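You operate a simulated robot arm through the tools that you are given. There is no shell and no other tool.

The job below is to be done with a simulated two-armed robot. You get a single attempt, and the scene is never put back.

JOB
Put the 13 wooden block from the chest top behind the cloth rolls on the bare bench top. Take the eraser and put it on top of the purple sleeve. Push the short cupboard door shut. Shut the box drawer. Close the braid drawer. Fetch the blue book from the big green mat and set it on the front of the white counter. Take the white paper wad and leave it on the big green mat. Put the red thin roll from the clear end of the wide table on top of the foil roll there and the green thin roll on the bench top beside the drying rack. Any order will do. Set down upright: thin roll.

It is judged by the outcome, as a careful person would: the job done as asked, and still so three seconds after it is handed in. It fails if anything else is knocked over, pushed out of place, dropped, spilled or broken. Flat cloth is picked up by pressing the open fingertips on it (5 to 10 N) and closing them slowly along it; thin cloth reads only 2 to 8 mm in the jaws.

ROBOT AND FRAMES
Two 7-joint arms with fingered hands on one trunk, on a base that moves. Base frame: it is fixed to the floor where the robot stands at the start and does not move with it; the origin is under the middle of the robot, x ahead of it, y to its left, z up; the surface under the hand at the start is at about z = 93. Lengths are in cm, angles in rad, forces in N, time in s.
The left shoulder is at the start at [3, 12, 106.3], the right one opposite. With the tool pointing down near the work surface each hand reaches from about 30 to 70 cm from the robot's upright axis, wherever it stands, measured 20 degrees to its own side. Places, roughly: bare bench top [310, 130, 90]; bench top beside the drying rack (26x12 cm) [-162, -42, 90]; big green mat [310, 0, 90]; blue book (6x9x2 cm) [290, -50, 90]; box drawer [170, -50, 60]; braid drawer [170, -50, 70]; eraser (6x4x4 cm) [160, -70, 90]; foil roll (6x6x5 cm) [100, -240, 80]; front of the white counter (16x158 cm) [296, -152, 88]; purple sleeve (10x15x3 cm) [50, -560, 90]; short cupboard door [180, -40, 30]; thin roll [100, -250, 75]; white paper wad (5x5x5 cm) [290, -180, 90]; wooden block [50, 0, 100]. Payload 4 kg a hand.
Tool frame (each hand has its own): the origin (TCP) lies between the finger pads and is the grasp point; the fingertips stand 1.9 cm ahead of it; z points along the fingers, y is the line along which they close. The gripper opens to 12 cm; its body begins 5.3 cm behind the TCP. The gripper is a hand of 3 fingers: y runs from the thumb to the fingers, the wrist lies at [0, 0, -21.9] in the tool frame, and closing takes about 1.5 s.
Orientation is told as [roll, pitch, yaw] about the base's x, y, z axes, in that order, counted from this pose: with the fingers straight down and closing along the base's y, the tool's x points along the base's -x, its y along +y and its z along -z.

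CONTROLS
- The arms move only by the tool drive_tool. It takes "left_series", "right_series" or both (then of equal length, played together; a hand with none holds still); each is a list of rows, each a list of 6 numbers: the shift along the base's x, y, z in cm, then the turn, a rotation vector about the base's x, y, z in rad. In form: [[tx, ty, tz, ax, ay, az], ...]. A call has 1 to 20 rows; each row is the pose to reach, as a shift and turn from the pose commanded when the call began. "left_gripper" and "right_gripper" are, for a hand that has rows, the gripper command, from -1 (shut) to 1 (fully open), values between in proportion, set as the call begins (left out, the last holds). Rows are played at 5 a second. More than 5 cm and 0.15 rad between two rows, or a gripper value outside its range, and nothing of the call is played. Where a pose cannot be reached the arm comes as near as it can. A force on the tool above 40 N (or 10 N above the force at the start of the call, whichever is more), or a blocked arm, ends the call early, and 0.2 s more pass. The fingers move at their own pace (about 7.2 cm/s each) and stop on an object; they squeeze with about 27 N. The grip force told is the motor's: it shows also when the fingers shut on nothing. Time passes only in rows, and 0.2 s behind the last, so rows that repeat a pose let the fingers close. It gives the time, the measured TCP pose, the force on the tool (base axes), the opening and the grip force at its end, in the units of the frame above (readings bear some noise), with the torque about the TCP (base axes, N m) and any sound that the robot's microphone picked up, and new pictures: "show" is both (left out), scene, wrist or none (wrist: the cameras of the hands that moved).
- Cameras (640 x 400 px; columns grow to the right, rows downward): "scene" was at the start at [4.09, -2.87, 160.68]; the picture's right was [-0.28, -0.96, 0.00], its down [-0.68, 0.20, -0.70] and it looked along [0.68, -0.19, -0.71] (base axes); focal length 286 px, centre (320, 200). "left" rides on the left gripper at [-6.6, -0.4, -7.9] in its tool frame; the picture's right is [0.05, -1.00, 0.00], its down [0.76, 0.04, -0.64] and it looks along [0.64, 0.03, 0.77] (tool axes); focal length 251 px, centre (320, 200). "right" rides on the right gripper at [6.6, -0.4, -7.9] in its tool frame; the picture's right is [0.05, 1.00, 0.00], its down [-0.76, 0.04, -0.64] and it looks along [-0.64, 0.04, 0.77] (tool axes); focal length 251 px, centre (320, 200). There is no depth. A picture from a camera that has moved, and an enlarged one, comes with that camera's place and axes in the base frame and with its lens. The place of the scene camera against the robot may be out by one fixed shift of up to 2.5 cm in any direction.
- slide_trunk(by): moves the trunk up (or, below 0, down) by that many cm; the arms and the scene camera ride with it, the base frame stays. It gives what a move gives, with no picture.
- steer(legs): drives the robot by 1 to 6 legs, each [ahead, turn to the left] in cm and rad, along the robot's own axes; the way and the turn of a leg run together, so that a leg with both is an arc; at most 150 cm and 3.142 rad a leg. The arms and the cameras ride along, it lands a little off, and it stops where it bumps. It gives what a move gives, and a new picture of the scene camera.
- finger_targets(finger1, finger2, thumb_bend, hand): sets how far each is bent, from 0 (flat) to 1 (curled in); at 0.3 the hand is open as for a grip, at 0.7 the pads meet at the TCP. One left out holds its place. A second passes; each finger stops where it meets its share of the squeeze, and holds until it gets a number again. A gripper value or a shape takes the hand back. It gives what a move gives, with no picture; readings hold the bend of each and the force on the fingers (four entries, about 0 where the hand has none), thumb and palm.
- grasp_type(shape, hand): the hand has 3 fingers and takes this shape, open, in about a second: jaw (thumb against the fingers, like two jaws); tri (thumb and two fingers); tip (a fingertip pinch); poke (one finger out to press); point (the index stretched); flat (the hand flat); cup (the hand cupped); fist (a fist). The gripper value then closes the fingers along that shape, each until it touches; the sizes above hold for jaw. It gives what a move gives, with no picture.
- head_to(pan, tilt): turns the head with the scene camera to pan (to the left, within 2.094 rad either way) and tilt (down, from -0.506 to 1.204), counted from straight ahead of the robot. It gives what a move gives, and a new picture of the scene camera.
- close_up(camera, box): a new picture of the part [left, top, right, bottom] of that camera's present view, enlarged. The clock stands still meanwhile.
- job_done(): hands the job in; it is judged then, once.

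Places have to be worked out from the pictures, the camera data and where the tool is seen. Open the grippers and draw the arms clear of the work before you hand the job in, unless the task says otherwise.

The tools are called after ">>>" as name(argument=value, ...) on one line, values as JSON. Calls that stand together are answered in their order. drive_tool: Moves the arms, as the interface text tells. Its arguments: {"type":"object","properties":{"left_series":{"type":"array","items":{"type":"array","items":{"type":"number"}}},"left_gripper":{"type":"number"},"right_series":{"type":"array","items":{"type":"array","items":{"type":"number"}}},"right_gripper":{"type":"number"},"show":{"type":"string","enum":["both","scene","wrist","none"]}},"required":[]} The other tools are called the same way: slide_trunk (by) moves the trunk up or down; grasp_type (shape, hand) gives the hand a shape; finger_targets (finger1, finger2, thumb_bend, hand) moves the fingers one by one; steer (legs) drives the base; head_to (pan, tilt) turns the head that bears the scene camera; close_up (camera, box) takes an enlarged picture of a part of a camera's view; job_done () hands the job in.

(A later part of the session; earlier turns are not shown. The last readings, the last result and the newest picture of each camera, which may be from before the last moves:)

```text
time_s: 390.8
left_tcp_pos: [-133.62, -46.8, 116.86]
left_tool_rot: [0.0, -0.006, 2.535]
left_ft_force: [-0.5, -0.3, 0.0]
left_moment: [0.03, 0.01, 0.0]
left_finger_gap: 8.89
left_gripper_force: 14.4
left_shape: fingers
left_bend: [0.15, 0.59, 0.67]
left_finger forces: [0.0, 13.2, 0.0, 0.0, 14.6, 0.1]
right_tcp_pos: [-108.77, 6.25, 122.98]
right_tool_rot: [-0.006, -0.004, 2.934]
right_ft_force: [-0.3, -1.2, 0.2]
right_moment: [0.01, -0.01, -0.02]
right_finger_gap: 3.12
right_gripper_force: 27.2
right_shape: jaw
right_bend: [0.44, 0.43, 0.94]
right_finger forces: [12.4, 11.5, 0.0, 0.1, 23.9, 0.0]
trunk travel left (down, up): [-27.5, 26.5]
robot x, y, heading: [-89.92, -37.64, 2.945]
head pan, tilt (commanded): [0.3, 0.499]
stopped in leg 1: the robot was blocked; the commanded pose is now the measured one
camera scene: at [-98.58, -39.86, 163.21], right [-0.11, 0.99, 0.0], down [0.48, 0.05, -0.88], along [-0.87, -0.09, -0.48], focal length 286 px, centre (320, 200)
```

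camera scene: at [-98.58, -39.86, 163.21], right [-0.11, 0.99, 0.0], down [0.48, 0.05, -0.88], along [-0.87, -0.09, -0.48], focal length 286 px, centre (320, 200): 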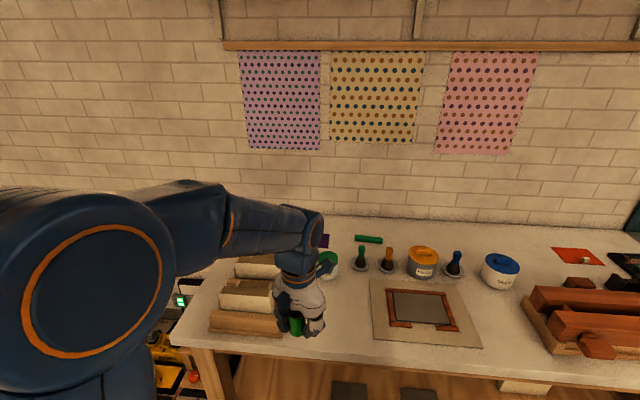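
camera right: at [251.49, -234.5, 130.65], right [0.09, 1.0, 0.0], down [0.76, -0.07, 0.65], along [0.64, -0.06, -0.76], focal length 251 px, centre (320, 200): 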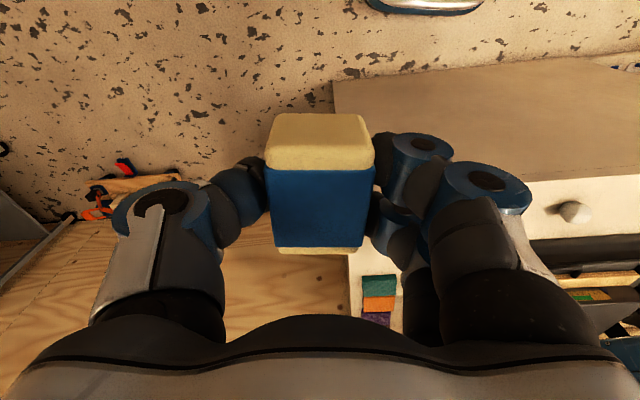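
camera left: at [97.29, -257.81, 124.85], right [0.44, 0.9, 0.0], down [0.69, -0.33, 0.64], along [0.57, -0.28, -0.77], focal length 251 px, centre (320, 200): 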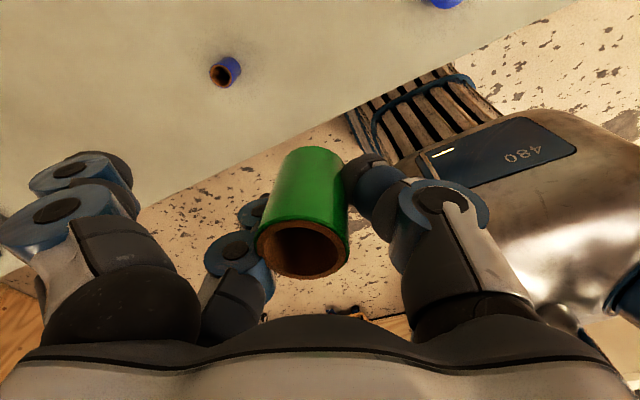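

At the rack bench. I check the wrist view and a closer look at the free area beside the rack.

>>> close_up(camera="left", box=[0, 0, 640, 400])

>>> head_to(pan=0.15, tilt=0.8)

>>> close_up(camera="scene", box=[160, 50, 480, 250])

```text
1.00 times, centred on (320, 200) of left (not enlarged: the box is as wide or as high as the picture)
camera zoom: at [-138.79, -42.95, 124.82], right [0.61, 0.79, 0.0], down [0.61, -0.47, 0.64], along [0.5, -0.39, -0.77], focal length 251 px, centre (320, 200)
```

zoom: 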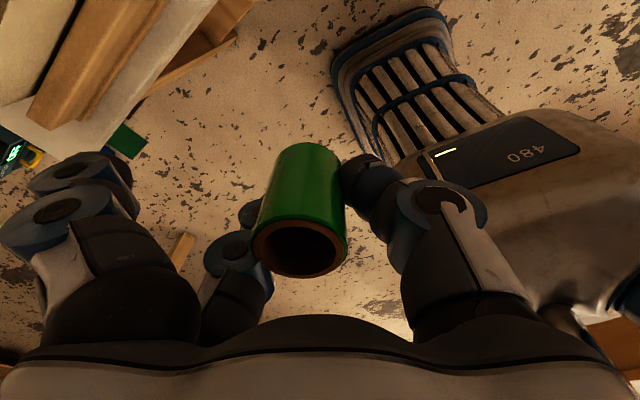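

```text
time_s: 391.6
left_tcp_pos: [-133.64, -46.5, 116.84]
left_tool_rot: [0.003, -0.005, 2.533]
left_ft_force: [0.5, -0.4, -0.3]
left_moment: [-0.01, -0.01, -0.02]
left_finger_gap: 8.92
left_gripper_force: 13.9
left_shape: fingers
left_bend: [0.15, 0.59, 0.67]
left_finger forces: [0.1, 13.0, 0.1, 0.0, 14.5, 0.1]
right_tcp_pos: [-108.68, 6.55, 122.85]
right_tool_rot: [-0.001, -0.003, 2.936]
right_ft_force: [-0.4, -0.3, -0.8]
right_moment: [-0.01, -0.03, -0.03]
right_finger_gap: 3.14
right_gripper_force: 26.7
right_shape: jaw
right_bend: [0.44, 0.43, 0.94]
right_finger forces: [12.5, 11.5, 0.0, 0.0, 24.0, 0.0]
trunk travel left (down, up): [-27.5, 26.5]
robot x, y, heading: [-89.74, -37.79, 2.947]
head pan, tilt (commanded): [0.15, 0.799]
camera scene: at [-97.58, -38.19, 160.62], right [0.04, 1.0, 0.0], down [0.72, -0.03, -0.7], along [-0.7, 0.03, -0.72], focal length 286 px, centre (320, 200)
```

scene: 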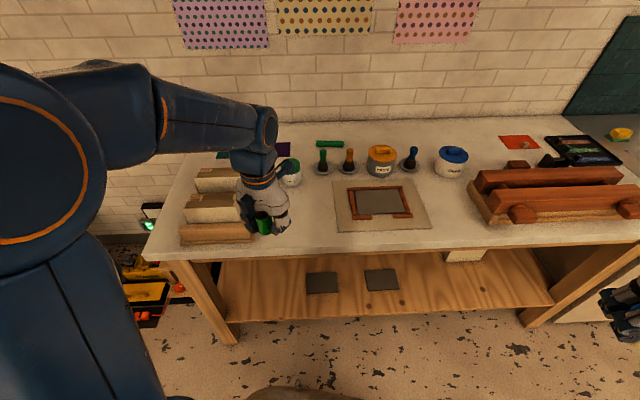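

```text
2.00 times, centred on (320, 150) of scene
camera zoom: at [-97.58, -38.19, 160.62], right [0.04, 1.0, 0.0], down [0.72, -0.03, -0.7], along [-0.7, 0.03, -0.72], focal length 572 px, centre (320, 300)
```

zoom: 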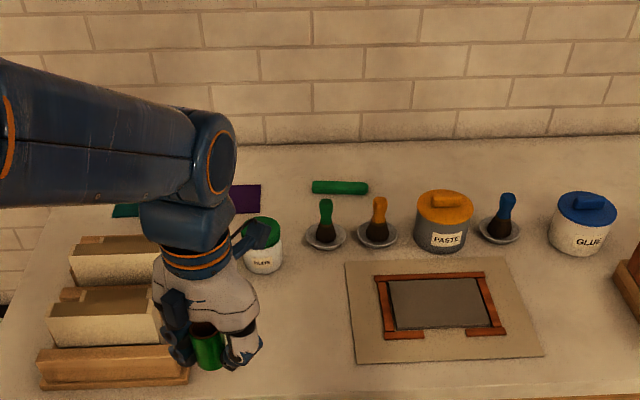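

The free spot lies between rack and mat, around (-158, -43). I move 8 cm nearer and bring the green roll over it.

>>> steer(legs=[[8, 0]])

>>> drive_tool(left_series=[[-4, 0, 0, 0, 0, 0], [-8, 0.5, 0, 0, 0, 0], [-12, 1, 0, 0, 0, 0], [-16, 1.5, -1, 0, 0, 0], [-16, 1.5, -5, 0, 0, 0], [-16, 1.5, -9, 0, 0, 0], [-16, 1.5, -12, 0, 0, 0], [-16, 1.5, -12, 0, 0, 0]])

```text
time_s: 392.7
left_tcp_pos: [-141.81, -45.02, 116.86]
left_tool_rot: [0.002, -0.004, 2.535]
left_ft_force: [-0.4, -0.1, -0.1]
left_moment: [0.03, -0.03, -0.01]
left_finger_gap: 8.78
left_gripper_force: 13.2
left_shape: fingers
left_bend: [0.15, 0.59, 0.68]
left_finger forces: [0.0, 12.6, 0.1, 0.0, 13.6, 0.1]
right_tcp_pos: [-116.85, 8.16, 122.89]
right_tool_rot: [-0.002, 0.001, 2.937]
right_ft_force: [0.8, -0.6, 0.1]
right_moment: [-0.03, -0.07, -0.01]
right_finger_gap: 3.15
right_gripper_force: 27.1
right_shape: jaw
right_bend: [0.44, 0.43, 0.94]
right_finger forces: [12.4, 11.6, 0.1, 0.1, 23.9, 0.0]
trunk travel left (down, up): [-27.5, 26.5]
robot x, y, heading: [-97.47, -35.85, 2.948]
head pan, tilt (commanded): [0.15, 0.799]
camera scene: at [-105.89, -36.66, 160.6], right [0.04, 1.0, 0.0], down [0.72, -0.03, -0.7], along [-0.69, 0.03, -0.72], focal length 286 px, centre (320, 200)
```

scene: 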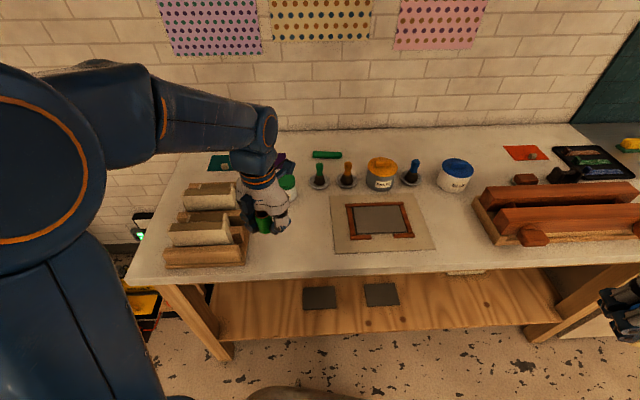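

```text
time_s: 394.5
left_tcp_pos: [-157.64, -43.45, 104.84]
left_tool_rot: [0.003, -0.006, 2.533]
left_ft_force: [-0.5, 0.8, -0.6]
left_moment: [0.02, -0.01, 0.01]
left_finger_gap: 8.76
left_gripper_force: 13.1
left_shape: fingers
left_bend: [0.15, 0.59, 0.68]
left_finger forces: [0.0, 12.3, 0.1, 0.1, 13.5, 0.0]
right_tcp_pos: [-116.63, 8.11, 122.92]
right_tool_rot: [-0.001, -0.002, 2.937]
right_ft_force: [0.7, 0.4, -1.0]
right_moment: [-0.01, 0.01, -0.01]
right_finger_gap: 3.13
right_gripper_force: 27.7
right_shape: jaw
right_bend: [0.44, 0.43, 0.94]
right_finger forces: [12.4, 11.7, 0.0, 0.0, 24.0, 0.1]
trunk travel left (down, up): [-27.5, 26.5]
robot x, y, heading: [-97.68, -36.26, 2.948]
head pan, tilt (commanded): [0.15, 0.799]
camera scene: at [-105.55, -36.7, 160.62], right [0.04, 1.0, 0.0], down [0.72, -0.03, -0.7], along [-0.7, 0.03, -0.72], focal length 286 px, centre (320, 200)
camera left: at [-162.84, -39.51, 112.77], right [0.61, 0.79, 0.0], down [0.61, -0.47, 0.64], along [0.5, -0.39, -0.77], focal length 251 px, centre (320, 200)
```

scene: 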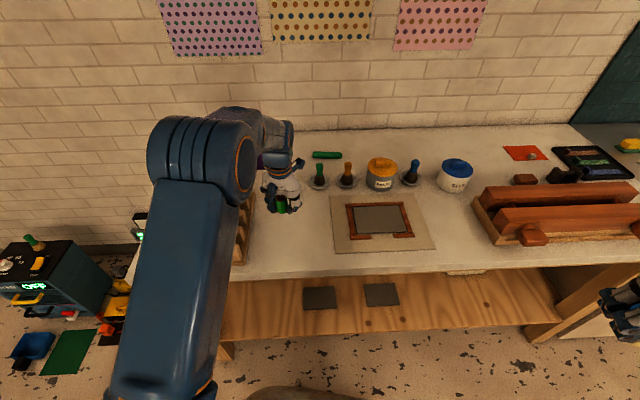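
left: 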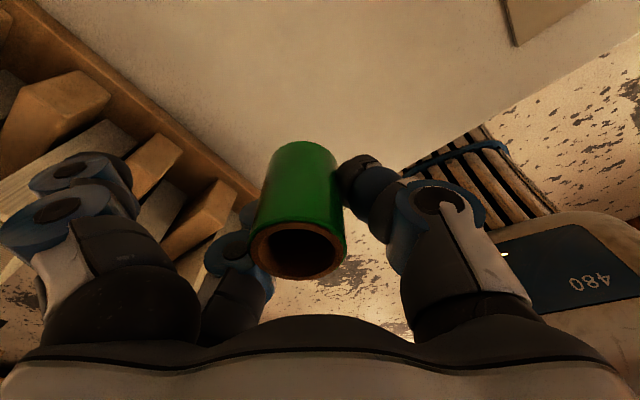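

The spread finger 1 is close to the rack, so I bend it in, shift slightly away, and lower toward the bench.

>>> finger_targets(hand="left", finger1=0.46)

>>> drive_tool(left_series=[[0.5, 1, -1.5, 0, 0, 0], [0.5, 2, -3.5, 0, 0, 0], [0.5, 2, -5.5, 0, 0, 0], [0.5, 2, -7, 0, 0, 0], [0.5, 2, -7, 0, 0, 0]], show="both")

```text
time_s: 395.5
left_tcp_pos: [-157.71, -43.54, 104.81]
left_tool_rot: [0.001, -0.004, 2.533]
left_ft_force: [0.9, 0.6, -0.4]
left_moment: [0.01, 0.01, 0.0]
left_finger_gap: 5.16
left_gripper_force: 13.1
left_shape: fingers
left_bend: [0.46, 0.59, 0.68]
left_finger forces: [0.0, 12.5, 0.0, 0.0, 13.4, 0.0]
right_tcp_pos: [-116.72, 8.07, 122.85]
right_tool_rot: [-0.001, -0.001, 2.935]
right_ft_force: [-0.5, 0.1, -1.2]
right_moment: [-0.02, 0.05, -0.01]
right_finger_gap: 3.15
right_gripper_force: 26.7
right_shape: jaw
right_bend: [0.44, 0.43, 0.94]
right_finger forces: [12.4, 11.6, 0.0, 0.0, 23.9, 0.0]
trunk travel left (down, up): [-27.5, 26.5]
robot x, y, heading: [-97.75, -35.96, 2.949]
head pan, tilt (commanded): [0.15, 0.799]
```

```text
time_s: 396.7
left_tcp_pos: [-157.09, -41.63, 97.9]
left_tool_rot: [0.003, -0.006, 2.536]
left_ft_force: [0.3, -0.4, -0.7]
left_moment: [0.02, 0.04, 0.01]
left_finger_gap: 5.15
left_gripper_force: 13.3
left_shape: fingers
left_bend: [0.46, 0.59, 0.68]
left_finger forces: [0.1, 12.4, 0.0, 0.1, 13.4, 0.0]
right_tcp_pos: [-116.69, 8.14, 122.9]
right_tool_rot: [-0.002, 0.0, 2.936]
right_ft_force: [-0.1, -0.1, -0.9]
right_moment: [0.0, 0.04, -0.01]
right_finger_gap: 3.11
right_gripper_force: 26.9
right_shape: jaw
right_bend: [0.44, 0.43, 0.94]
right_finger forces: [12.4, 11.7, 0.0, 0.0, 23.9, 0.0]
trunk travel left (down, up): [-27.5, 26.5]
robot x, y, heading: [-97.57, -35.92, 2.951]
head pan, tilt (commanded): [0.15, 0.799]
camera scene: at [-105.57, -36.71, 160.61], right [0.04, 1.0, 0.0], down [0.72, -0.03, -0.7], along [-0.7, 0.03, -0.72], focal length 286 px, centre (320, 200)
camera left: at [-162.26, -37.63, 105.83], right [0.61, 0.79, 0.0], down [0.61, -0.47, 0.64], along [0.5, -0.39, -0.77], focal length 251 px, centre (320, 200)
```

scene: 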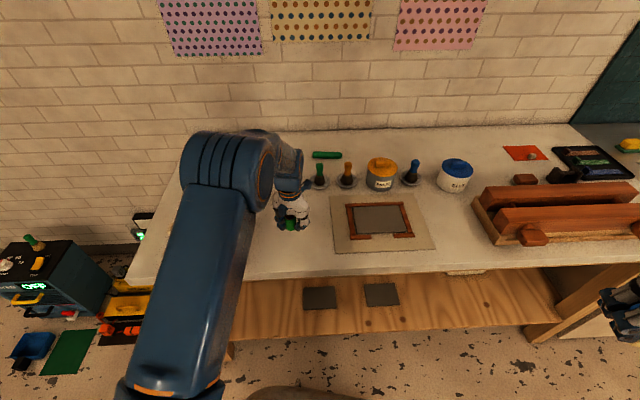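
left: 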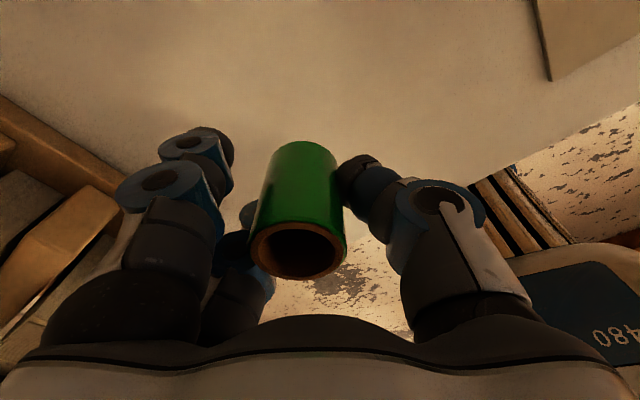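

Clear of the rack now. I lower slowly to find the bench.

>>> drive_tool(left_series=[[0, 0, -0.5, 0, 0, 0], [0, 0, -1, 0, 0, 0], [0, 0, -1.4, 0, 0, 0], [0, 0, -1.7, 0, 0, 0], [0, 0, -1.7, 0, 0, 0]], show="wrist")

```text
time_s: 397.9
left_tcp_pos: [-157.17, -41.54, 96.1]
left_tool_rot: [0.002, -0.005, 2.534]
left_ft_force: [-0.1, 0.2, -0.6]
left_moment: [-0.01, 0.0, 0.0]
left_finger_gap: 5.15
left_gripper_force: 13.0
left_shape: fingers
left_bend: [0.46, 0.59, 0.68]
left_finger forces: [0.0, 12.4, 0.0, 0.1, 13.3, 0.0]
right_tcp_pos: [-116.81, 8.17, 122.93]
right_tool_rot: [-0.002, -0.001, 2.936]
right_ft_force: [0.2, 0.1, -1.1]
right_moment: [-0.02, 0.01, 0.01]
right_finger_gap: 3.13
right_gripper_force: 27.2
right_shape: jaw
right_bend: [0.44, 0.43, 0.94]
right_finger forces: [12.4, 11.5, 0.0, 0.1, 23.9, 0.1]
trunk travel left (down, up): [-27.5, 26.5]
robot x, y, heading: [-97.57, -36.36, 2.952]
head pan, tilt (commanded): [0.15, 0.799]
camera left: at [-162.29, -37.58, 104.05], right [0.61, 0.79, 0.0], down [0.61, -0.47, 0.64], along [0.5, -0.39, -0.77], focal length 251 px, centre (320, 200)
```

left: 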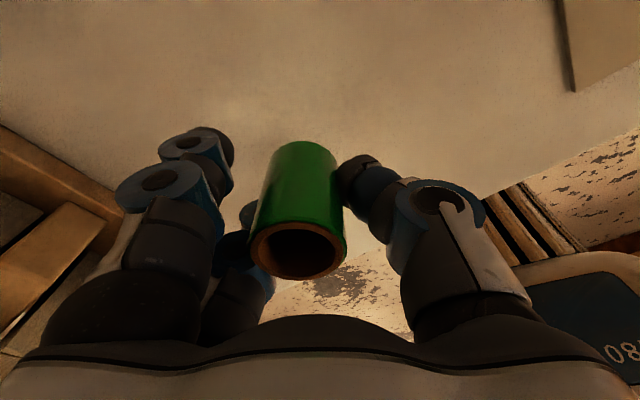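

Not yet. I continue downward in 2.5 mm steps.

>>> drive_tool(left_series=[[0, 0, -0.25, 0, 0, 0], [0, 0, -0.5, 0, 0, 0], [0, 0, -0.75, 0, 0, 0], [0, 0, -1.0, 0, 0, 0], [0, 0, -1.25, 0, 0, 0], [0, 0, -1.25, 0, 0, 0]], show="wrist")

```text
time_s: 399.3
left_tcp_pos: [-157.05, -41.6, 94.9]
left_tool_rot: [0.002, -0.004, 2.534]
left_ft_force: [-0.4, -0.5, 0.3]
left_moment: [0.04, -0.02, -0.01]
left_finger_gap: 5.15
left_gripper_force: 13.3
left_shape: fingers
left_bend: [0.46, 0.59, 0.68]
left_finger forces: [0.0, 12.3, 0.0, 0.1, 13.3, 0.0]
right_tcp_pos: [-116.71, 8.09, 122.86]
right_tool_rot: [-0.002, -0.001, 2.936]
right_ft_force: [-0.4, 0.2, -0.5]
right_moment: [0.03, -0.01, 0.01]
right_finger_gap: 3.13
right_gripper_force: 26.9
right_shape: jaw
right_bend: [0.44, 0.43, 0.94]
right_finger forces: [12.5, 11.6, 0.0, 0.0, 23.9, 0.0]
trunk travel left (down, up): [-27.5, 26.5]
robot x, y, heading: [-97.91, -36.09, 2.949]
head pan, tilt (commanded): [0.15, 0.799]
camera left: at [-162.25, -37.63, 102.87], right [0.61, 0.79, 0.0], down [0.61, -0.47, 0.64], along [0.5, -0.39, -0.77], focal length 251 px, centre (320, 200)
```

left: 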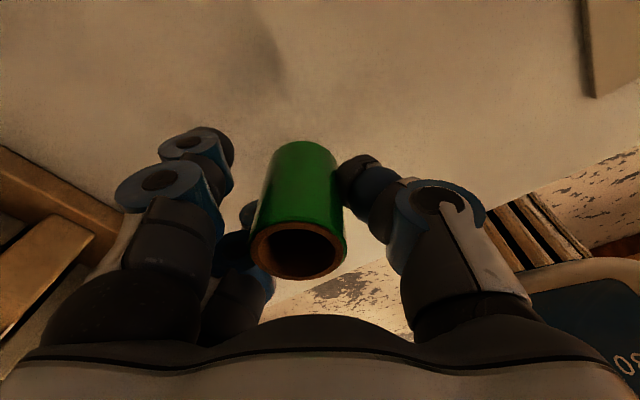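

The bench looks to be near z≈90. I lower further, in fine steps toward the end.

>>> drive_tool(left_series=[[0, 0, -0.4, 0, 0, 0], [0, 0, -0.8, 0, 0, 0], [0, 0, -1.0, 0, 0, 0], [0, 0, -1.2, 0, 0, 0], [0, 0, -1.4, 0, 0, 0], [0, 0, -1.6, 0, 0, 0], [0, 0, -1.6, 0, 0, 0]], show="wrist")

```text
time_s: 400.9
left_tcp_pos: [-157.1, -41.53, 93.22]
left_tool_rot: [0.002, -0.003, 2.533]
left_ft_force: [0.2, 0.0, 0.4]
left_moment: [-0.01, 0.0, 0.04]
left_finger_gap: 5.12
left_gripper_force: 12.5
left_shape: fingers
left_bend: [0.46, 0.59, 0.68]
left_finger forces: [0.0, 12.4, 0.0, 0.0, 13.4, 0.0]
right_tcp_pos: [-116.7, 8.09, 122.8]
right_tool_rot: [-0.002, -0.001, 2.934]
right_ft_force: [0.1, 0.7, -0.7]
right_moment: [0.02, 0.01, -0.01]
right_finger_gap: 3.12
right_gripper_force: 27.5
right_shape: jaw
right_bend: [0.44, 0.43, 0.94]
right_finger forces: [12.4, 11.6, 0.1, 0.0, 23.8, 0.1]
trunk travel left (down, up): [-27.5, 26.5]
robot x, y, heading: [-97.75, -36.18, 2.948]
head pan, tilt (commanded): [0.15, 0.799]
camera left: at [-162.26, -37.63, 101.26], right [0.61, 0.79, 0.0], down [0.61, -0.47, 0.64], along [0.5, -0.39, -0.77], focal length 251 px, centre (320, 200)
```

left: 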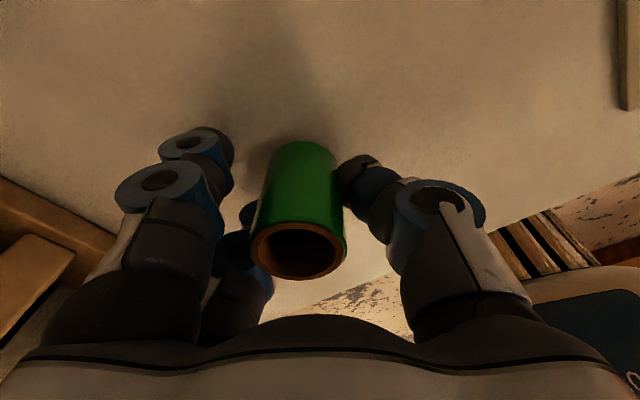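

Shadow is close now; I continue with 1.5 mm steps.

>>> drive_tool(left_series=[[0, 0, -0.15, 0, 0, 0], [0, 0, -0.3, 0, 0, 0], [0, 0, -0.45, 0, 0, 0], [0, 0, -0.6, 0, 0, 0], [0, 0, -0.75, 0, 0, 0], [0, 0, -0.75, 0, 0, 0]], show="wrist")

```text
time_s: 402.3
left_tcp_pos: [-157.16, -41.49, 92.83]
left_tool_rot: [0.004, -0.007, 2.532]
left_ft_force: [-0.7, -0.4, 8.7]
left_moment: [-0.25, 0.05, -0.01]
left_finger_gap: 5.17
left_gripper_force: 18.1
left_shape: fingers
left_bend: [0.46, 0.59, 0.68]
left_finger forces: [0.0, 21.7, 0.0, 0.1, 13.7, 0.1]
right_tcp_pos: [-116.61, 8.16, 122.93]
right_tool_rot: [-0.001, -0.004, 2.936]
right_ft_force: [-0.7, 0.8, -2.0]
right_moment: [-0.01, -0.02, 0.01]
right_finger_gap: 3.13
right_gripper_force: 26.9
right_shape: jaw
right_bend: [0.44, 0.43, 0.94]
right_finger forces: [12.4, 11.7, 0.0, 0.0, 23.9, 0.0]
trunk travel left (down, up): [-27.5, 26.5]
robot x, y, heading: [-97.75, -35.97, 2.952]
head pan, tilt (commanded): [0.15, 0.799]
camera left: at [-162.31, -37.64, 100.7], right [0.61, 0.79, 0.0], down [0.61, -0.47, 0.64], along [0.5, -0.39, -0.77], focal length 251 px, centre (320, 200)
```

left: 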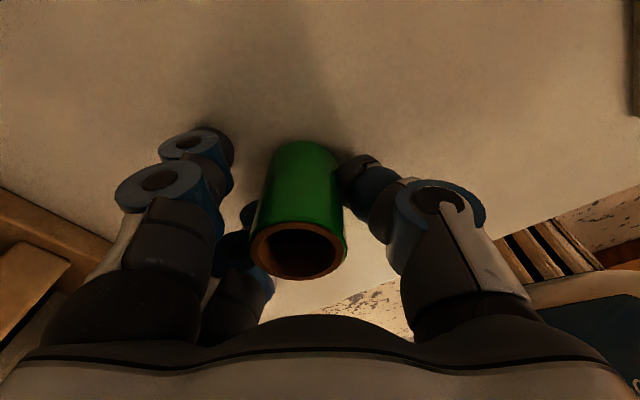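

Contact (9 N): the green roll stands on the bench. I ease up 1 mm and open the pinch gently.

>>> drive_tool(left_series=[[0, 0, 0.1, 0, 0, 0], [0, 0, 0.1, 0, 0, 0]], show="none")

>>> finger_targets(hand="left", finger1=0.4, finger2=0.54, thumb_bend=0.58)

>>> close_up(camera="left", box=[0, 0, 640, 400])

>>> finger_targets(hand="left", finger1=0.36, finger2=0.45, thumb_bend=0.47)

>>> close_up(camera="left", box=[0, 0, 640, 400])

```text
time_s: 402.9
left_tcp_pos: [-157.13, -41.6, 92.83]
left_tool_rot: [0.001, -0.006, 2.535]
left_ft_force: [-0.7, 0.1, 5.2]
left_moment: [-0.15, 0.05, -0.01]
left_finger_gap: 5.13
left_gripper_force: 15.7
left_shape: fingers
left_bend: [0.46, 0.59, 0.68]
left_finger forces: [0.0, 17.9, 0.0, 0.0, 13.6, 0.0]
right_tcp_pos: [-116.72, 8.05, 123.0]
right_tool_rot: [-0.002, 0.0, 2.937]
right_ft_force: [0.9, 0.1, -0.8]
right_moment: [0.0, 0.01, 0.0]
right_finger_gap: 3.15
right_gripper_force: 26.6
right_shape: jaw
right_bend: [0.44, 0.43, 0.94]
right_finger forces: [12.4, 11.5, 0.1, 0.1, 24.0, 0.0]
trunk travel left (down, up): [-27.5, 26.5]
robot x, y, heading: [-97.66, -36.45, 2.946]
head pan, tilt (commanded): [0.15, 0.799]
```

```text
time_s: 403.9
left_tcp_pos: [-157.09, -41.58, 92.83]
left_tool_rot: [0.002, -0.005, 2.534]
left_ft_force: [0.8, 0.9, 2.6]
left_moment: [-0.14, -0.01, 0.06]
left_finger_gap: 7.26
left_gripper_force: 1.5
left_shape: fingers
left_bend: [0.4, 0.55, 0.57]
left_finger forces: [0.1, 3.5, 0.0, 0.0, 0.0, 0.0]
right_tcp_pos: [-116.79, 8.07, 122.94]
right_tool_rot: [-0.002, -0.003, 2.936]
right_ft_force: [0.1, 0.0, -1.0]
right_moment: [-0.01, 0.01, -0.01]
right_finger_gap: 3.13
right_gripper_force: 27.3
right_shape: jaw
right_bend: [0.44, 0.43, 0.94]
right_finger forces: [12.4, 11.6, 0.0, 0.0, 23.9, 0.0]
trunk travel left (down, up): [-27.5, 26.5]
robot x, y, heading: [-97.79, -36.08, 2.944]
head pan, tilt (commanded): [0.15, 0.799]
```

```text
1.00 times, centred on (320, 200) of left (not enlarged: the box is as wide or as high as the picture)
camera zoom: at [-162.25, -37.63, 100.7], right [0.61, 0.79, 0.0], down [0.61, -0.47, 0.64], along [0.5, -0.39, -0.77], focal length 251 px, centre (320, 200)
```

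zoom: 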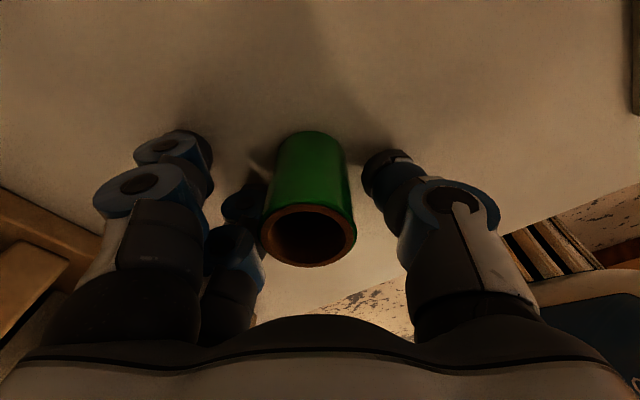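

```text
time_s: 404.9
left_tcp_pos: [-157.16, -41.61, 92.85]
left_tool_rot: [0.001, -0.005, 2.533]
left_ft_force: [0.1, 0.1, 0.0]
left_moment: [0.01, 0.01, 0.0]
left_finger_gap: 9.41
left_gripper_force: 0.1
left_shape: fingers
left_bend: [0.36, 0.45, 0.47]
left_finger forces: [0.0, 0.0, 0.0, 0.0, 0.0, 0.0]
right_tcp_pos: [-116.7, 8.19, 122.84]
right_tool_rot: [-0.003, -0.002, 2.936]
right_ft_force: [-0.4, 0.0, -1.9]
right_moment: [0.01, 0.04, -0.02]
right_finger_gap: 3.12
right_gripper_force: 27.1
right_shape: jaw
right_bend: [0.44, 0.43, 0.94]
right_finger forces: [12.4, 11.6, 0.0, 0.1, 23.8, 0.1]
trunk travel left (down, up): [-27.5, 26.5]
robot x, y, heading: [-97.53, -36.21, 2.943]
head pan, tilt (commanded): [0.15, 0.799]
```

```text
1.00 times, centred on (320, 200) of left (not enlarged: the box is as wide or as high as the picture)
camera zoom: at [-162.28, -37.64, 100.69], right [0.61, 0.79, 0.0], down [0.61, -0.47, 0.64], along [0.5, -0.39, -0.77], focal length 251 px, centre (320, 200)
```

zoom: 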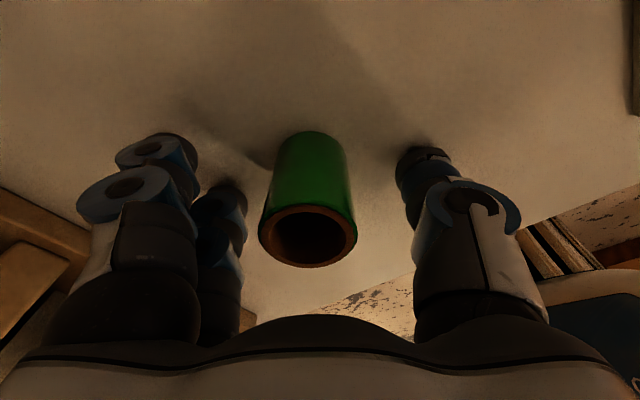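

Green stands upright on its own. I raise the hand straight up, retract and verify.

>>> drive_tool(left_series=[[0, 0, 1, 0, 0, 0], [0, 0, 3, 0, 0, 0], [0, 0, 6, 0, 0, 0], [0, 0, 10, 0, 0, 0], [0, 0, 14, 0, 0, 0], [0, 0, 18, 0, 0, 0], [4, 0, 22, 0, 0, 0], [8, 0, 24, 0, 0, 0], [12, 0, 25, 0, 0, 0], [16, 0, 25, 0, 0, 0], [19, 0, 25, 0, 0, 0]])

>>> close_up(camera="scene", box=[200, 130, 400, 255])

```text
refused: row 7 steps farther than a row can; nothing moved
```

```text
3.20 times, centred on (300, 192) of scene
camera zoom: at [-105.59, -36.69, 160.61], right [0.04, 1.0, 0.0], down [0.72, -0.03, -0.7], along [-0.7, 0.03, -0.72], focal length 916 px, centre (384, 224)
```

zoom: 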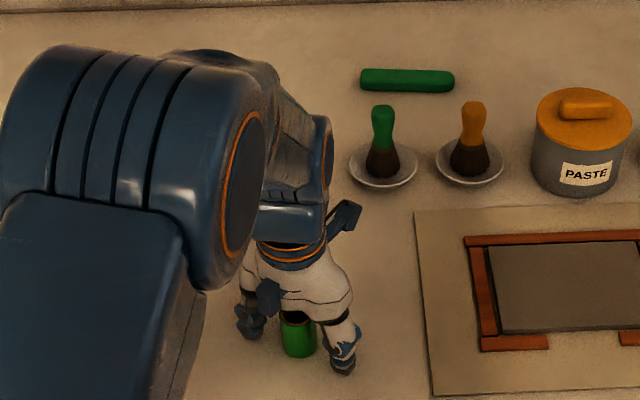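

One row was too long; I resend it with shorter steps.

>>> drive_tool(left_series=[[0, 0, 1, 0, 0, 0], [0, 0, 3, 0, 0, 0], [0, 0, 6, 0, 0, 0], [0, 0, 10, 0, 0, 0], [0, 0, 14, 0, 0, 0], [0, 0, 18, 0, 0, 0], [2, 0, 22, 0, 0, 0], [5.5, 0, 25, 0, 0, 0], [10, 0, 25, 0, 0, 0], [14.5, 0, 25, 0, 0, 0], [19, 0, 25, 0, 0, 0]])

>>> close_up(camera="scene", box=[200, 130, 400, 255])

```text
time_s: 407.3
left_tcp_pos: [-137.79, -41.7, 117.55]
left_tool_rot: [0.003, -0.006, 2.535]
left_ft_force: [0.8, 0.0, 0.7]
left_moment: [0.03, 0.01, 0.0]
left_finger_gap: 9.41
left_gripper_force: 0.1
left_shape: fingers
left_bend: [0.36, 0.45, 0.47]
left_finger forces: [0.1, 0.1, 0.0, 0.0, 0.0, 0.0]
right_tcp_pos: [-116.61, 8.01, 122.89]
right_tool_rot: [-0.003, -0.002, 2.933]
right_ft_force: [0.0, -0.1, -1.6]
right_moment: [0.01, 0.02, -0.02]
right_finger_gap: 3.16
right_gripper_force: 26.8
right_shape: jaw
right_bend: [0.44, 0.43, 0.94]
right_finger forces: [12.4, 11.6, 0.0, 0.0, 23.9, 0.0]
trunk travel left (down, up): [-27.5, 26.5]
robot x, y, heading: [-97.56, -35.98, 2.949]
head pan, tilt (commanded): [0.15, 0.799]
camera scene: at [-105.42, -36.8, 160.62], right [0.04, 1.0, 0.0], down [0.72, -0.03, -0.7], along [-0.7, 0.03, -0.72], focal length 286 px, centre (320, 200)
camera left: at [-142.91, -37.78, 125.56], right [0.61, 0.79, 0.0], down [0.61, -0.47, 0.64], along [0.5, -0.39, -0.77], focal length 251 px, centre (320, 200)
```

scene: 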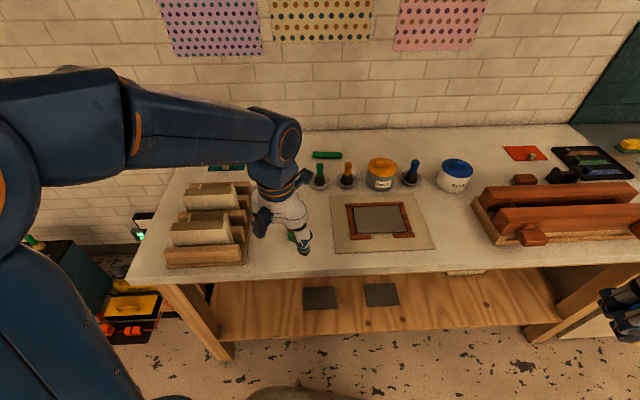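
left: 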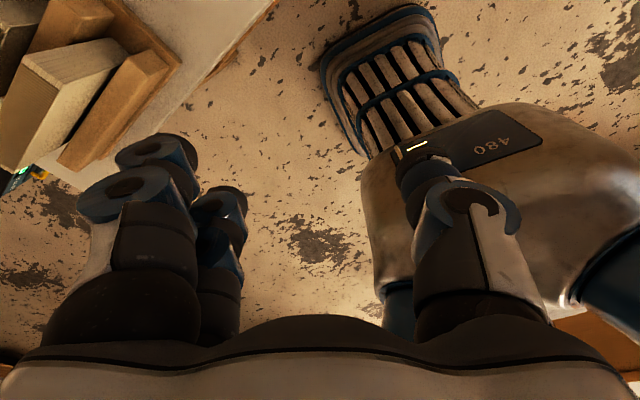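

```text
3.20 times, centred on (300, 192) of scene
camera zoom: at [-105.42, -36.8, 160.62], right [0.04, 1.0, 0.0], down [0.72, -0.03, -0.7], along [-0.7, 0.03, -0.72], focal length 916 px, centre (384, 224)
```

zoom: 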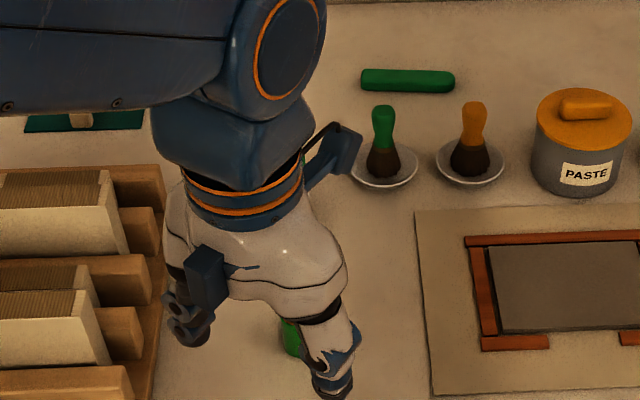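

I back the base off and confirm the green roll stands.

>>> steer(legs=[[-35, 0]])

>>> close_up(camera="scene", box=[220, 80, 420, 205])

```text
time_s: 409.6
left_tcp_pos: [-103.37, -48.31, 117.69]
left_tool_rot: [0.004, -0.004, 2.532]
left_ft_force: [0.4, 0.0, 0.0]
left_moment: [0.01, 0.04, -0.03]
left_finger_gap: 9.42
left_gripper_force: 0.0
left_shape: fingers
left_bend: [0.36, 0.45, 0.47]
left_finger forces: [0.0, 0.1, 0.0, 0.0, 0.0, 0.0]
right_tcp_pos: [-81.98, 1.33, 122.98]
right_tool_rot: [-0.002, -0.002, 2.933]
right_ft_force: [-0.1, 0.1, -0.4]
right_moment: [-0.04, 0.02, 0.02]
right_finger_gap: 3.11
right_gripper_force: 27.6
right_shape: jaw
right_bend: [0.44, 0.43, 0.94]
right_finger forces: [12.4, 11.6, 0.0, 0.1, 24.0, 0.0]
trunk travel left (down, up): [-27.5, 26.5]
robot x, y, heading: [-63.22, -43.04, 2.944]
head pan, tilt (commanded): [0.15, 0.799]
camera scene: at [-70.88, -43.51, 160.62], right [0.05, 1.0, 0.0], down [0.72, -0.03, -0.7], along [-0.7, 0.03, -0.72], focal length 286 px, centre (320, 200)
```

scene: 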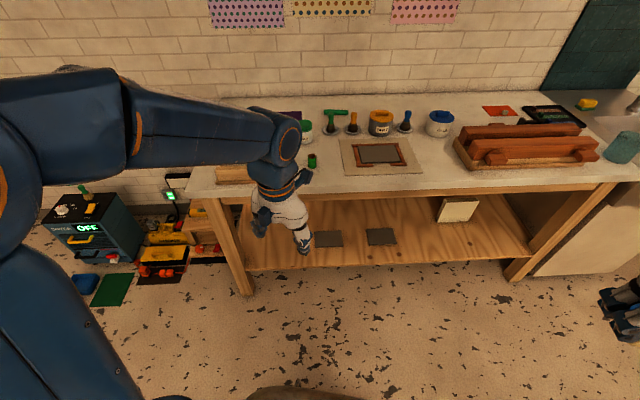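

```text
3.20 times, centred on (320, 142) of scene
camera zoom: at [-70.88, -43.51, 160.62], right [0.05, 1.0, 0.0], down [0.72, -0.03, -0.7], along [-0.7, 0.03, -0.72], focal length 916 px, centre (320, 384)
```

zoom: 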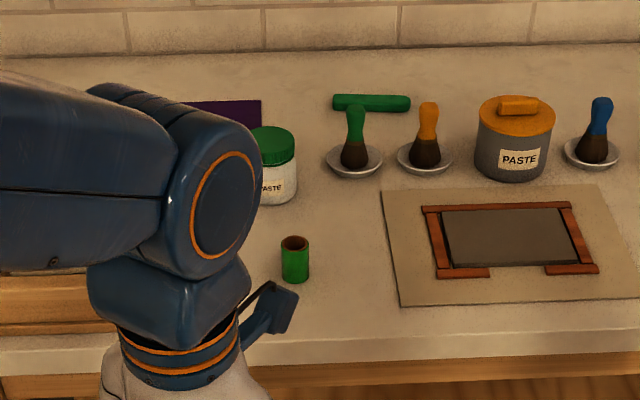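

The green roll stands upright beside the drying rack. Now the eraser to the purple sleeve: I turn left to head back through the aisle.

>>> grasp_type(hand="left", shape="jaw")

>>> steer(legs=[[0, 0.75]])

>>> steer(legs=[[0, 0.75]])

>>> steer(legs=[[0, 0.78]])

```text
time_s: 410.5
left_tcp_pos: [-103.4, -48.34, 117.5]
left_tool_rot: [0.003, -0.004, 2.532]
left_ft_force: [0.4, -0.9, 0.0]
left_moment: [-0.01, -0.01, -0.01]
left_finger_gap: 11.98
left_gripper_force: 0.1
left_shape: jaw
left_bend: [0.3, 0.3, 0.3]
left_finger forces: [0.0, 0.0, 0.0, 0.0, 0.0, 0.0]
right_tcp_pos: [-81.94, 1.28, 122.89]
right_tool_rot: [-0.005, -0.002, 2.931]
right_ft_force: [-0.8, -0.3, -1.0]
right_moment: [0.01, 0.01, 0.01]
right_finger_gap: 3.12
right_gripper_force: 27.2
right_shape: jaw
right_bend: [0.44, 0.43, 0.94]
right_finger forces: [12.5, 11.6, 0.0, 0.1, 24.0, 0.2]
trunk travel left (down, up): [-27.5, 26.5]
robot x, y, heading: [-63.3, -42.91, 2.944]
head pan, tilt (commanded): [0.15, 0.799]
```

```text
time_s: 412.8
left_tcp_pos: [-89.07, -74.16, 117.45]
left_tool_rot: [0.002, -0.006, -3.014]
left_ft_force: [-0.2, 0.2, -0.1]
left_moment: [0.04, 0.0, 0.0]
left_finger_gap: 12.01
left_gripper_force: 0.0
left_shape: jaw
left_bend: [0.3, 0.3, 0.3]
left_finger forces: [0.0, 0.0, 0.1, 0.0, 0.0, 0.1]
right_tcp_pos: [-106.78, -22.95, 122.78]
right_tool_rot: [-0.002, 0.0, -2.61]
right_ft_force: [-0.3, -0.4, -1.0]
right_moment: [0.01, 0.0, 0.0]
right_finger_gap: 3.12
right_gripper_force: 26.3
right_shape: jaw
right_bend: [0.44, 0.43, 0.94]
right_finger forces: [12.0, 11.3, 0.0, 0.0, 23.4, 0.0]
trunk travel left (down, up): [-27.5, 26.5]
robot x, y, heading: [-64.91, -39.78, -2.593]
head pan, tilt (commanded): [0.15, 0.799]
camera scene: at [-71.3, -44.56, 160.61], right [-0.64, 0.76, 0.0], down [0.55, 0.46, -0.7], along [-0.53, -0.45, -0.72], focal length 286 px, centre (320, 200)
```

scene: 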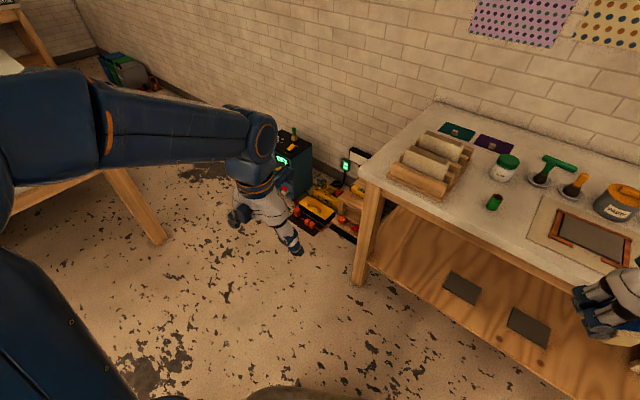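

```text
time_s: 415.2
left_tcp_pos: [-58.53, -81.81, 117.59]
left_tool_rot: [-0.001, -0.005, -2.25]
left_ft_force: [1.0, 0.5, 0.8]
left_moment: [0.02, 0.04, 0.0]
left_finger_gap: 11.99
left_gripper_force: 0.1
left_shape: jaw
left_bend: [0.3, 0.3, 0.3]
left_finger forces: [0.0, 0.0, 0.1, 0.0, 0.0, 0.1]
right_tcp_pos: [-106.69, -57.02, 122.94]
right_tool_rot: [-0.004, -0.001, -1.851]
right_ft_force: [0.5, -0.9, -0.7]
right_moment: [-0.01, 0.04, -0.01]
right_finger_gap: 3.09
right_gripper_force: 26.6
right_shape: jaw
right_bend: [0.44, 0.43, 0.94]
right_finger forces: [12.2, 11.5, 0.1, 0.0, 23.4, 0.0]
trunk travel left (down, up): [-27.5, 26.5]
robot x, y, heading: [-68.46, -39.42, -1.826]
head pan, tilt (commanded): [0.15, 0.799]
camera scene: at [-70.53, -46.0, 160.61], right [-0.99, 0.11, 0.0], down [0.08, 0.71, -0.7], along [-0.08, -0.69, -0.72], focal length 286 px, centre (320, 200)
```

scene: 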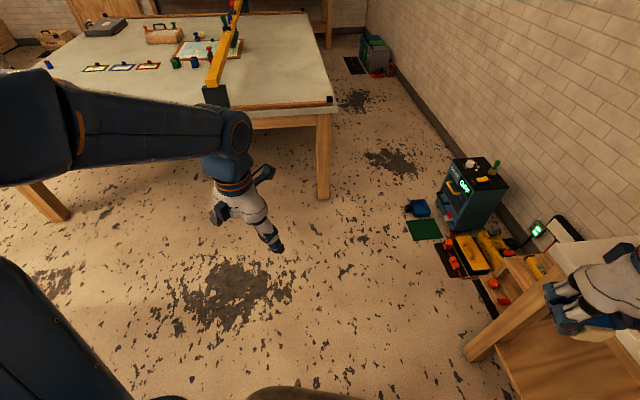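

```text
time_s: 417.7
left_tcp_pos: [-31.53, -62.14, 117.38]
left_tool_rot: [0.0, -0.003, -1.466]
left_ft_force: [0.8, -0.5, -0.8]
left_moment: [0.01, 0.04, 0.03]
left_finger_gap: 12.0
left_gripper_force: 0.1
left_shape: jaw
left_bend: [0.3, 0.3, 0.3]
left_finger forces: [0.0, 0.1, 0.0, 0.1, 0.0, 0.0]
right_tcp_pos: [-82.99, -78.41, 122.83]
right_tool_rot: [-0.006, 0.0, -1.069]
right_ft_force: [0.3, 0.5, -0.3]
right_moment: [0.01, 0.04, 0.04]
right_finger_gap: 3.12
right_gripper_force: 26.7
right_shape: jaw
right_bend: [0.44, 0.43, 0.94]
right_finger forces: [12.1, 11.4, 0.0, 0.1, 23.6, 0.0]
trunk travel left (down, up): [-27.5, 26.5]
robot x, y, heading: [-71.69, -40.75, -1.047]
head pan, tilt (commanded): [0.15, 0.799]
camera scene: at [-69.04, -45.92, 160.6], right [-0.78, -0.63, 0.0], down [-0.45, 0.56, -0.7], along [0.44, -0.54, -0.72], focal length 286 px, centre (320, 200)
```

scene: 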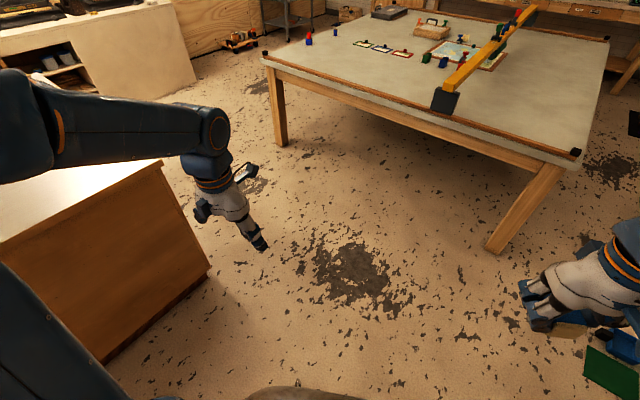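

Facing (+x,-y). I drive 113 cm toward the aisle, then turn to +x.

>>> steer(legs=[[113, 0]])

>>> steer(legs=[[0, 0.52]])

>>> steer(legs=[[0, 0.52]])

>>> steer(legs=[[150, 0], [18, 0]])

```text
time_s: 423.5
left_tcp_pos: [26.45, -159.68, 117.51]
left_tool_rot: [0.002, -0.004, -1.455]
left_ft_force: [0.7, 0.3, 0.5]
left_moment: [-0.01, -0.01, -0.02]
left_finger_gap: 12.0
left_gripper_force: 0.0
left_shape: jaw
left_bend: [0.3, 0.3, 0.3]
left_finger forces: [0.0, 0.1, 0.0, 0.1, 0.0, 0.1]
right_tcp_pos: [-24.92, -176.51, 122.96]
right_tool_rot: [-0.001, 0.0, -1.055]
right_ft_force: [-0.1, -0.5, -0.9]
right_moment: [-0.02, 0.02, -0.01]
right_finger_gap: 3.12
right_gripper_force: 27.0
right_shape: jaw
right_bend: [0.44, 0.43, 0.94]
right_finger forces: [12.3, 11.5, 0.0, 0.1, 23.9, 0.0]
trunk travel left (down, up): [-27.5, 26.5]
robot x, y, heading: [-13.61, -138.72, -1.032]
head pan, tilt (commanded): [0.15, 0.799]
camera scene: at [-11.44, -143.85, 160.61], right [-0.77, -0.64, 0.0], down [-0.46, 0.55, -0.7], along [0.44, -0.54, -0.72], focal length 286 px, centre (320, 200)
```

scene: 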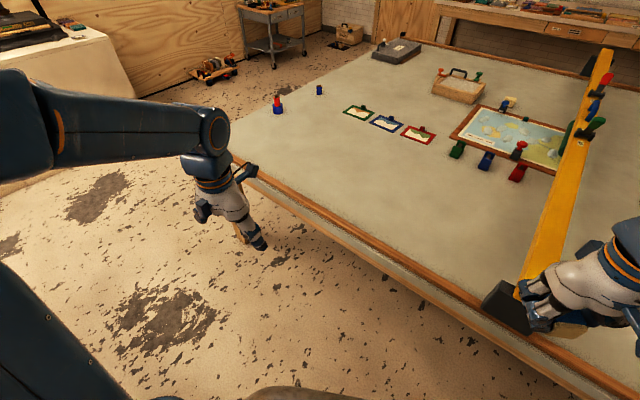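

```text
time_s: 425.4
left_tcp_pos: [31.68, -136.55, 117.52]
left_tool_rot: [0.004, -0.006, -0.926]
left_ft_force: [-0.5, 0.0, 0.5]
left_moment: [0.0, 0.0, 0.0]
left_finger_gap: 12.02
left_gripper_force: 0.0
left_shape: jaw
left_bend: [0.3, 0.3, 0.3]
left_finger forces: [0.0, 0.0, 0.1, 0.1, 0.0, 0.0]
right_tcp_pos: [-4.12, -176.92, 122.93]
right_tool_rot: [-0.002, -0.003, -0.526]
right_ft_force: [1.0, -0.3, -1.7]
right_moment: [-0.01, 0.0, -0.04]
right_finger_gap: 3.15
right_gripper_force: 27.0
right_shape: jaw
right_bend: [0.44, 0.43, 0.94]
right_finger forces: [12.2, 11.5, 0.1, 0.1, 23.7, 0.1]
trunk travel left (down, up): [-27.5, 26.5]
robot x, y, heading: [-14.84, -140.78, -0.5]
head pan, tilt (commanded): [0.15, 0.799]
camera scene: at [-10.78, -143.42, 160.61], right [-0.34, -0.94, 0.0], down [-0.67, 0.25, -0.7], along [0.65, -0.24, -0.72], focal length 286 px, centre (320, 200)
```

scene: 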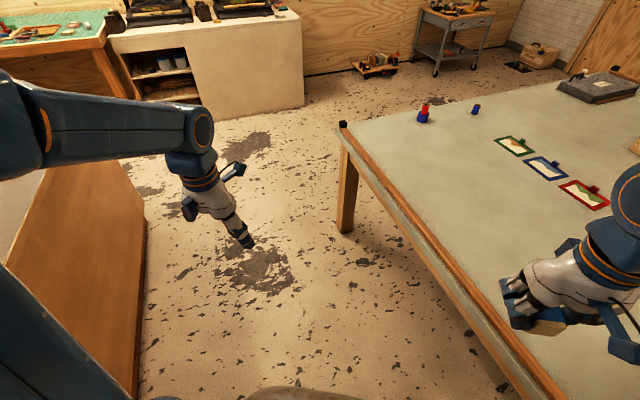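

```text
time_s: 427.3
left_tcp_pos: [23.01, -113.56, 117.63]
left_tool_rot: [0.003, -0.006, -0.397]
left_ft_force: [-0.1, 0.0, 0.2]
left_moment: [-0.02, 0.0, 0.02]
left_finger_gap: 11.97
left_gripper_force: 0.1
left_shape: jaw
left_bend: [0.3, 0.3, 0.3]
left_finger forces: [0.1, 0.0, 0.0, 0.0, 0.0, 0.0]
right_tcp_pos: [12.6, -166.71, 122.99]
right_tool_rot: [-0.004, -0.005, 0.003]
right_ft_force: [0.4, 0.1, -0.4]
right_moment: [-0.01, 0.03, -0.04]
right_finger_gap: 3.11
right_gripper_force: 27.7
right_shape: jaw
right_bend: [0.44, 0.43, 0.94]
right_finger forces: [12.1, 11.5, 0.0, 0.1, 23.6, 0.0]
trunk travel left (down, up): [-27.5, 26.5]
robot x, y, heading: [-14.7, -143.95, 0.025]
head pan, tilt (commanded): [0.15, 0.799]
camera scene: at [-10.68, -142.63, 160.62], right [0.17, -0.98, 0.0], down [-0.71, -0.12, -0.7], along [0.69, 0.12, -0.72], focal length 286 px, centre (320, 200)
```

scene: 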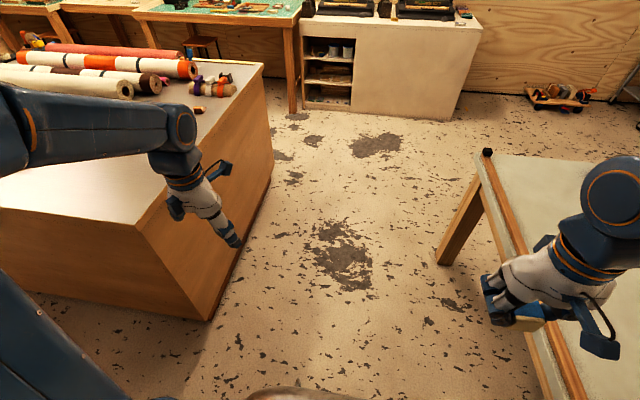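

```text
time_s: 435.8
left_tcp_pos: [190.66, -109.81, 117.53]
left_tool_rot: [0.001, -0.004, -0.398]
left_ft_force: [0.4, 0.0, 0.5]
left_moment: [0.03, 0.01, 0.01]
left_finger_gap: 11.99
left_gripper_force: 0.0
left_shape: jaw
left_bend: [0.3, 0.3, 0.3]
left_finger forces: [0.0, 0.0, 0.0, 0.0, 0.0, 0.1]
right_tcp_pos: [180.08, -162.76, 122.81]
right_tool_rot: [-0.001, -0.002, 0.003]
right_ft_force: [-0.1, -0.3, -0.4]
right_moment: [0.01, 0.02, -0.01]
right_finger_gap: 3.11
right_gripper_force: 27.4
right_shape: jaw
right_bend: [0.44, 0.43, 0.94]
right_finger forces: [12.4, 11.6, 0.1, 0.0, 23.9, 0.0]
trunk travel left (down, up): [-27.5, 26.5]
robot x, y, heading: [152.64, -139.75, 0.026]
head pan, tilt (commanded): [0.15, 0.799]
camera scene: at [157.07, -138.71, 160.6], right [0.17, -0.99, 0.0], down [-0.71, -0.12, -0.7], along [0.69, 0.12, -0.72], focal length 286 px, centre (320, 200)
```

scene: 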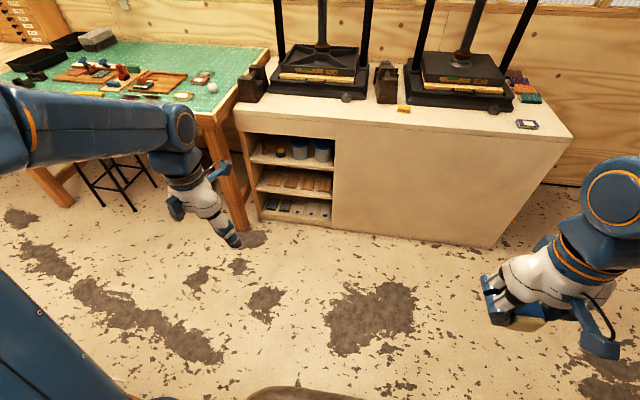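

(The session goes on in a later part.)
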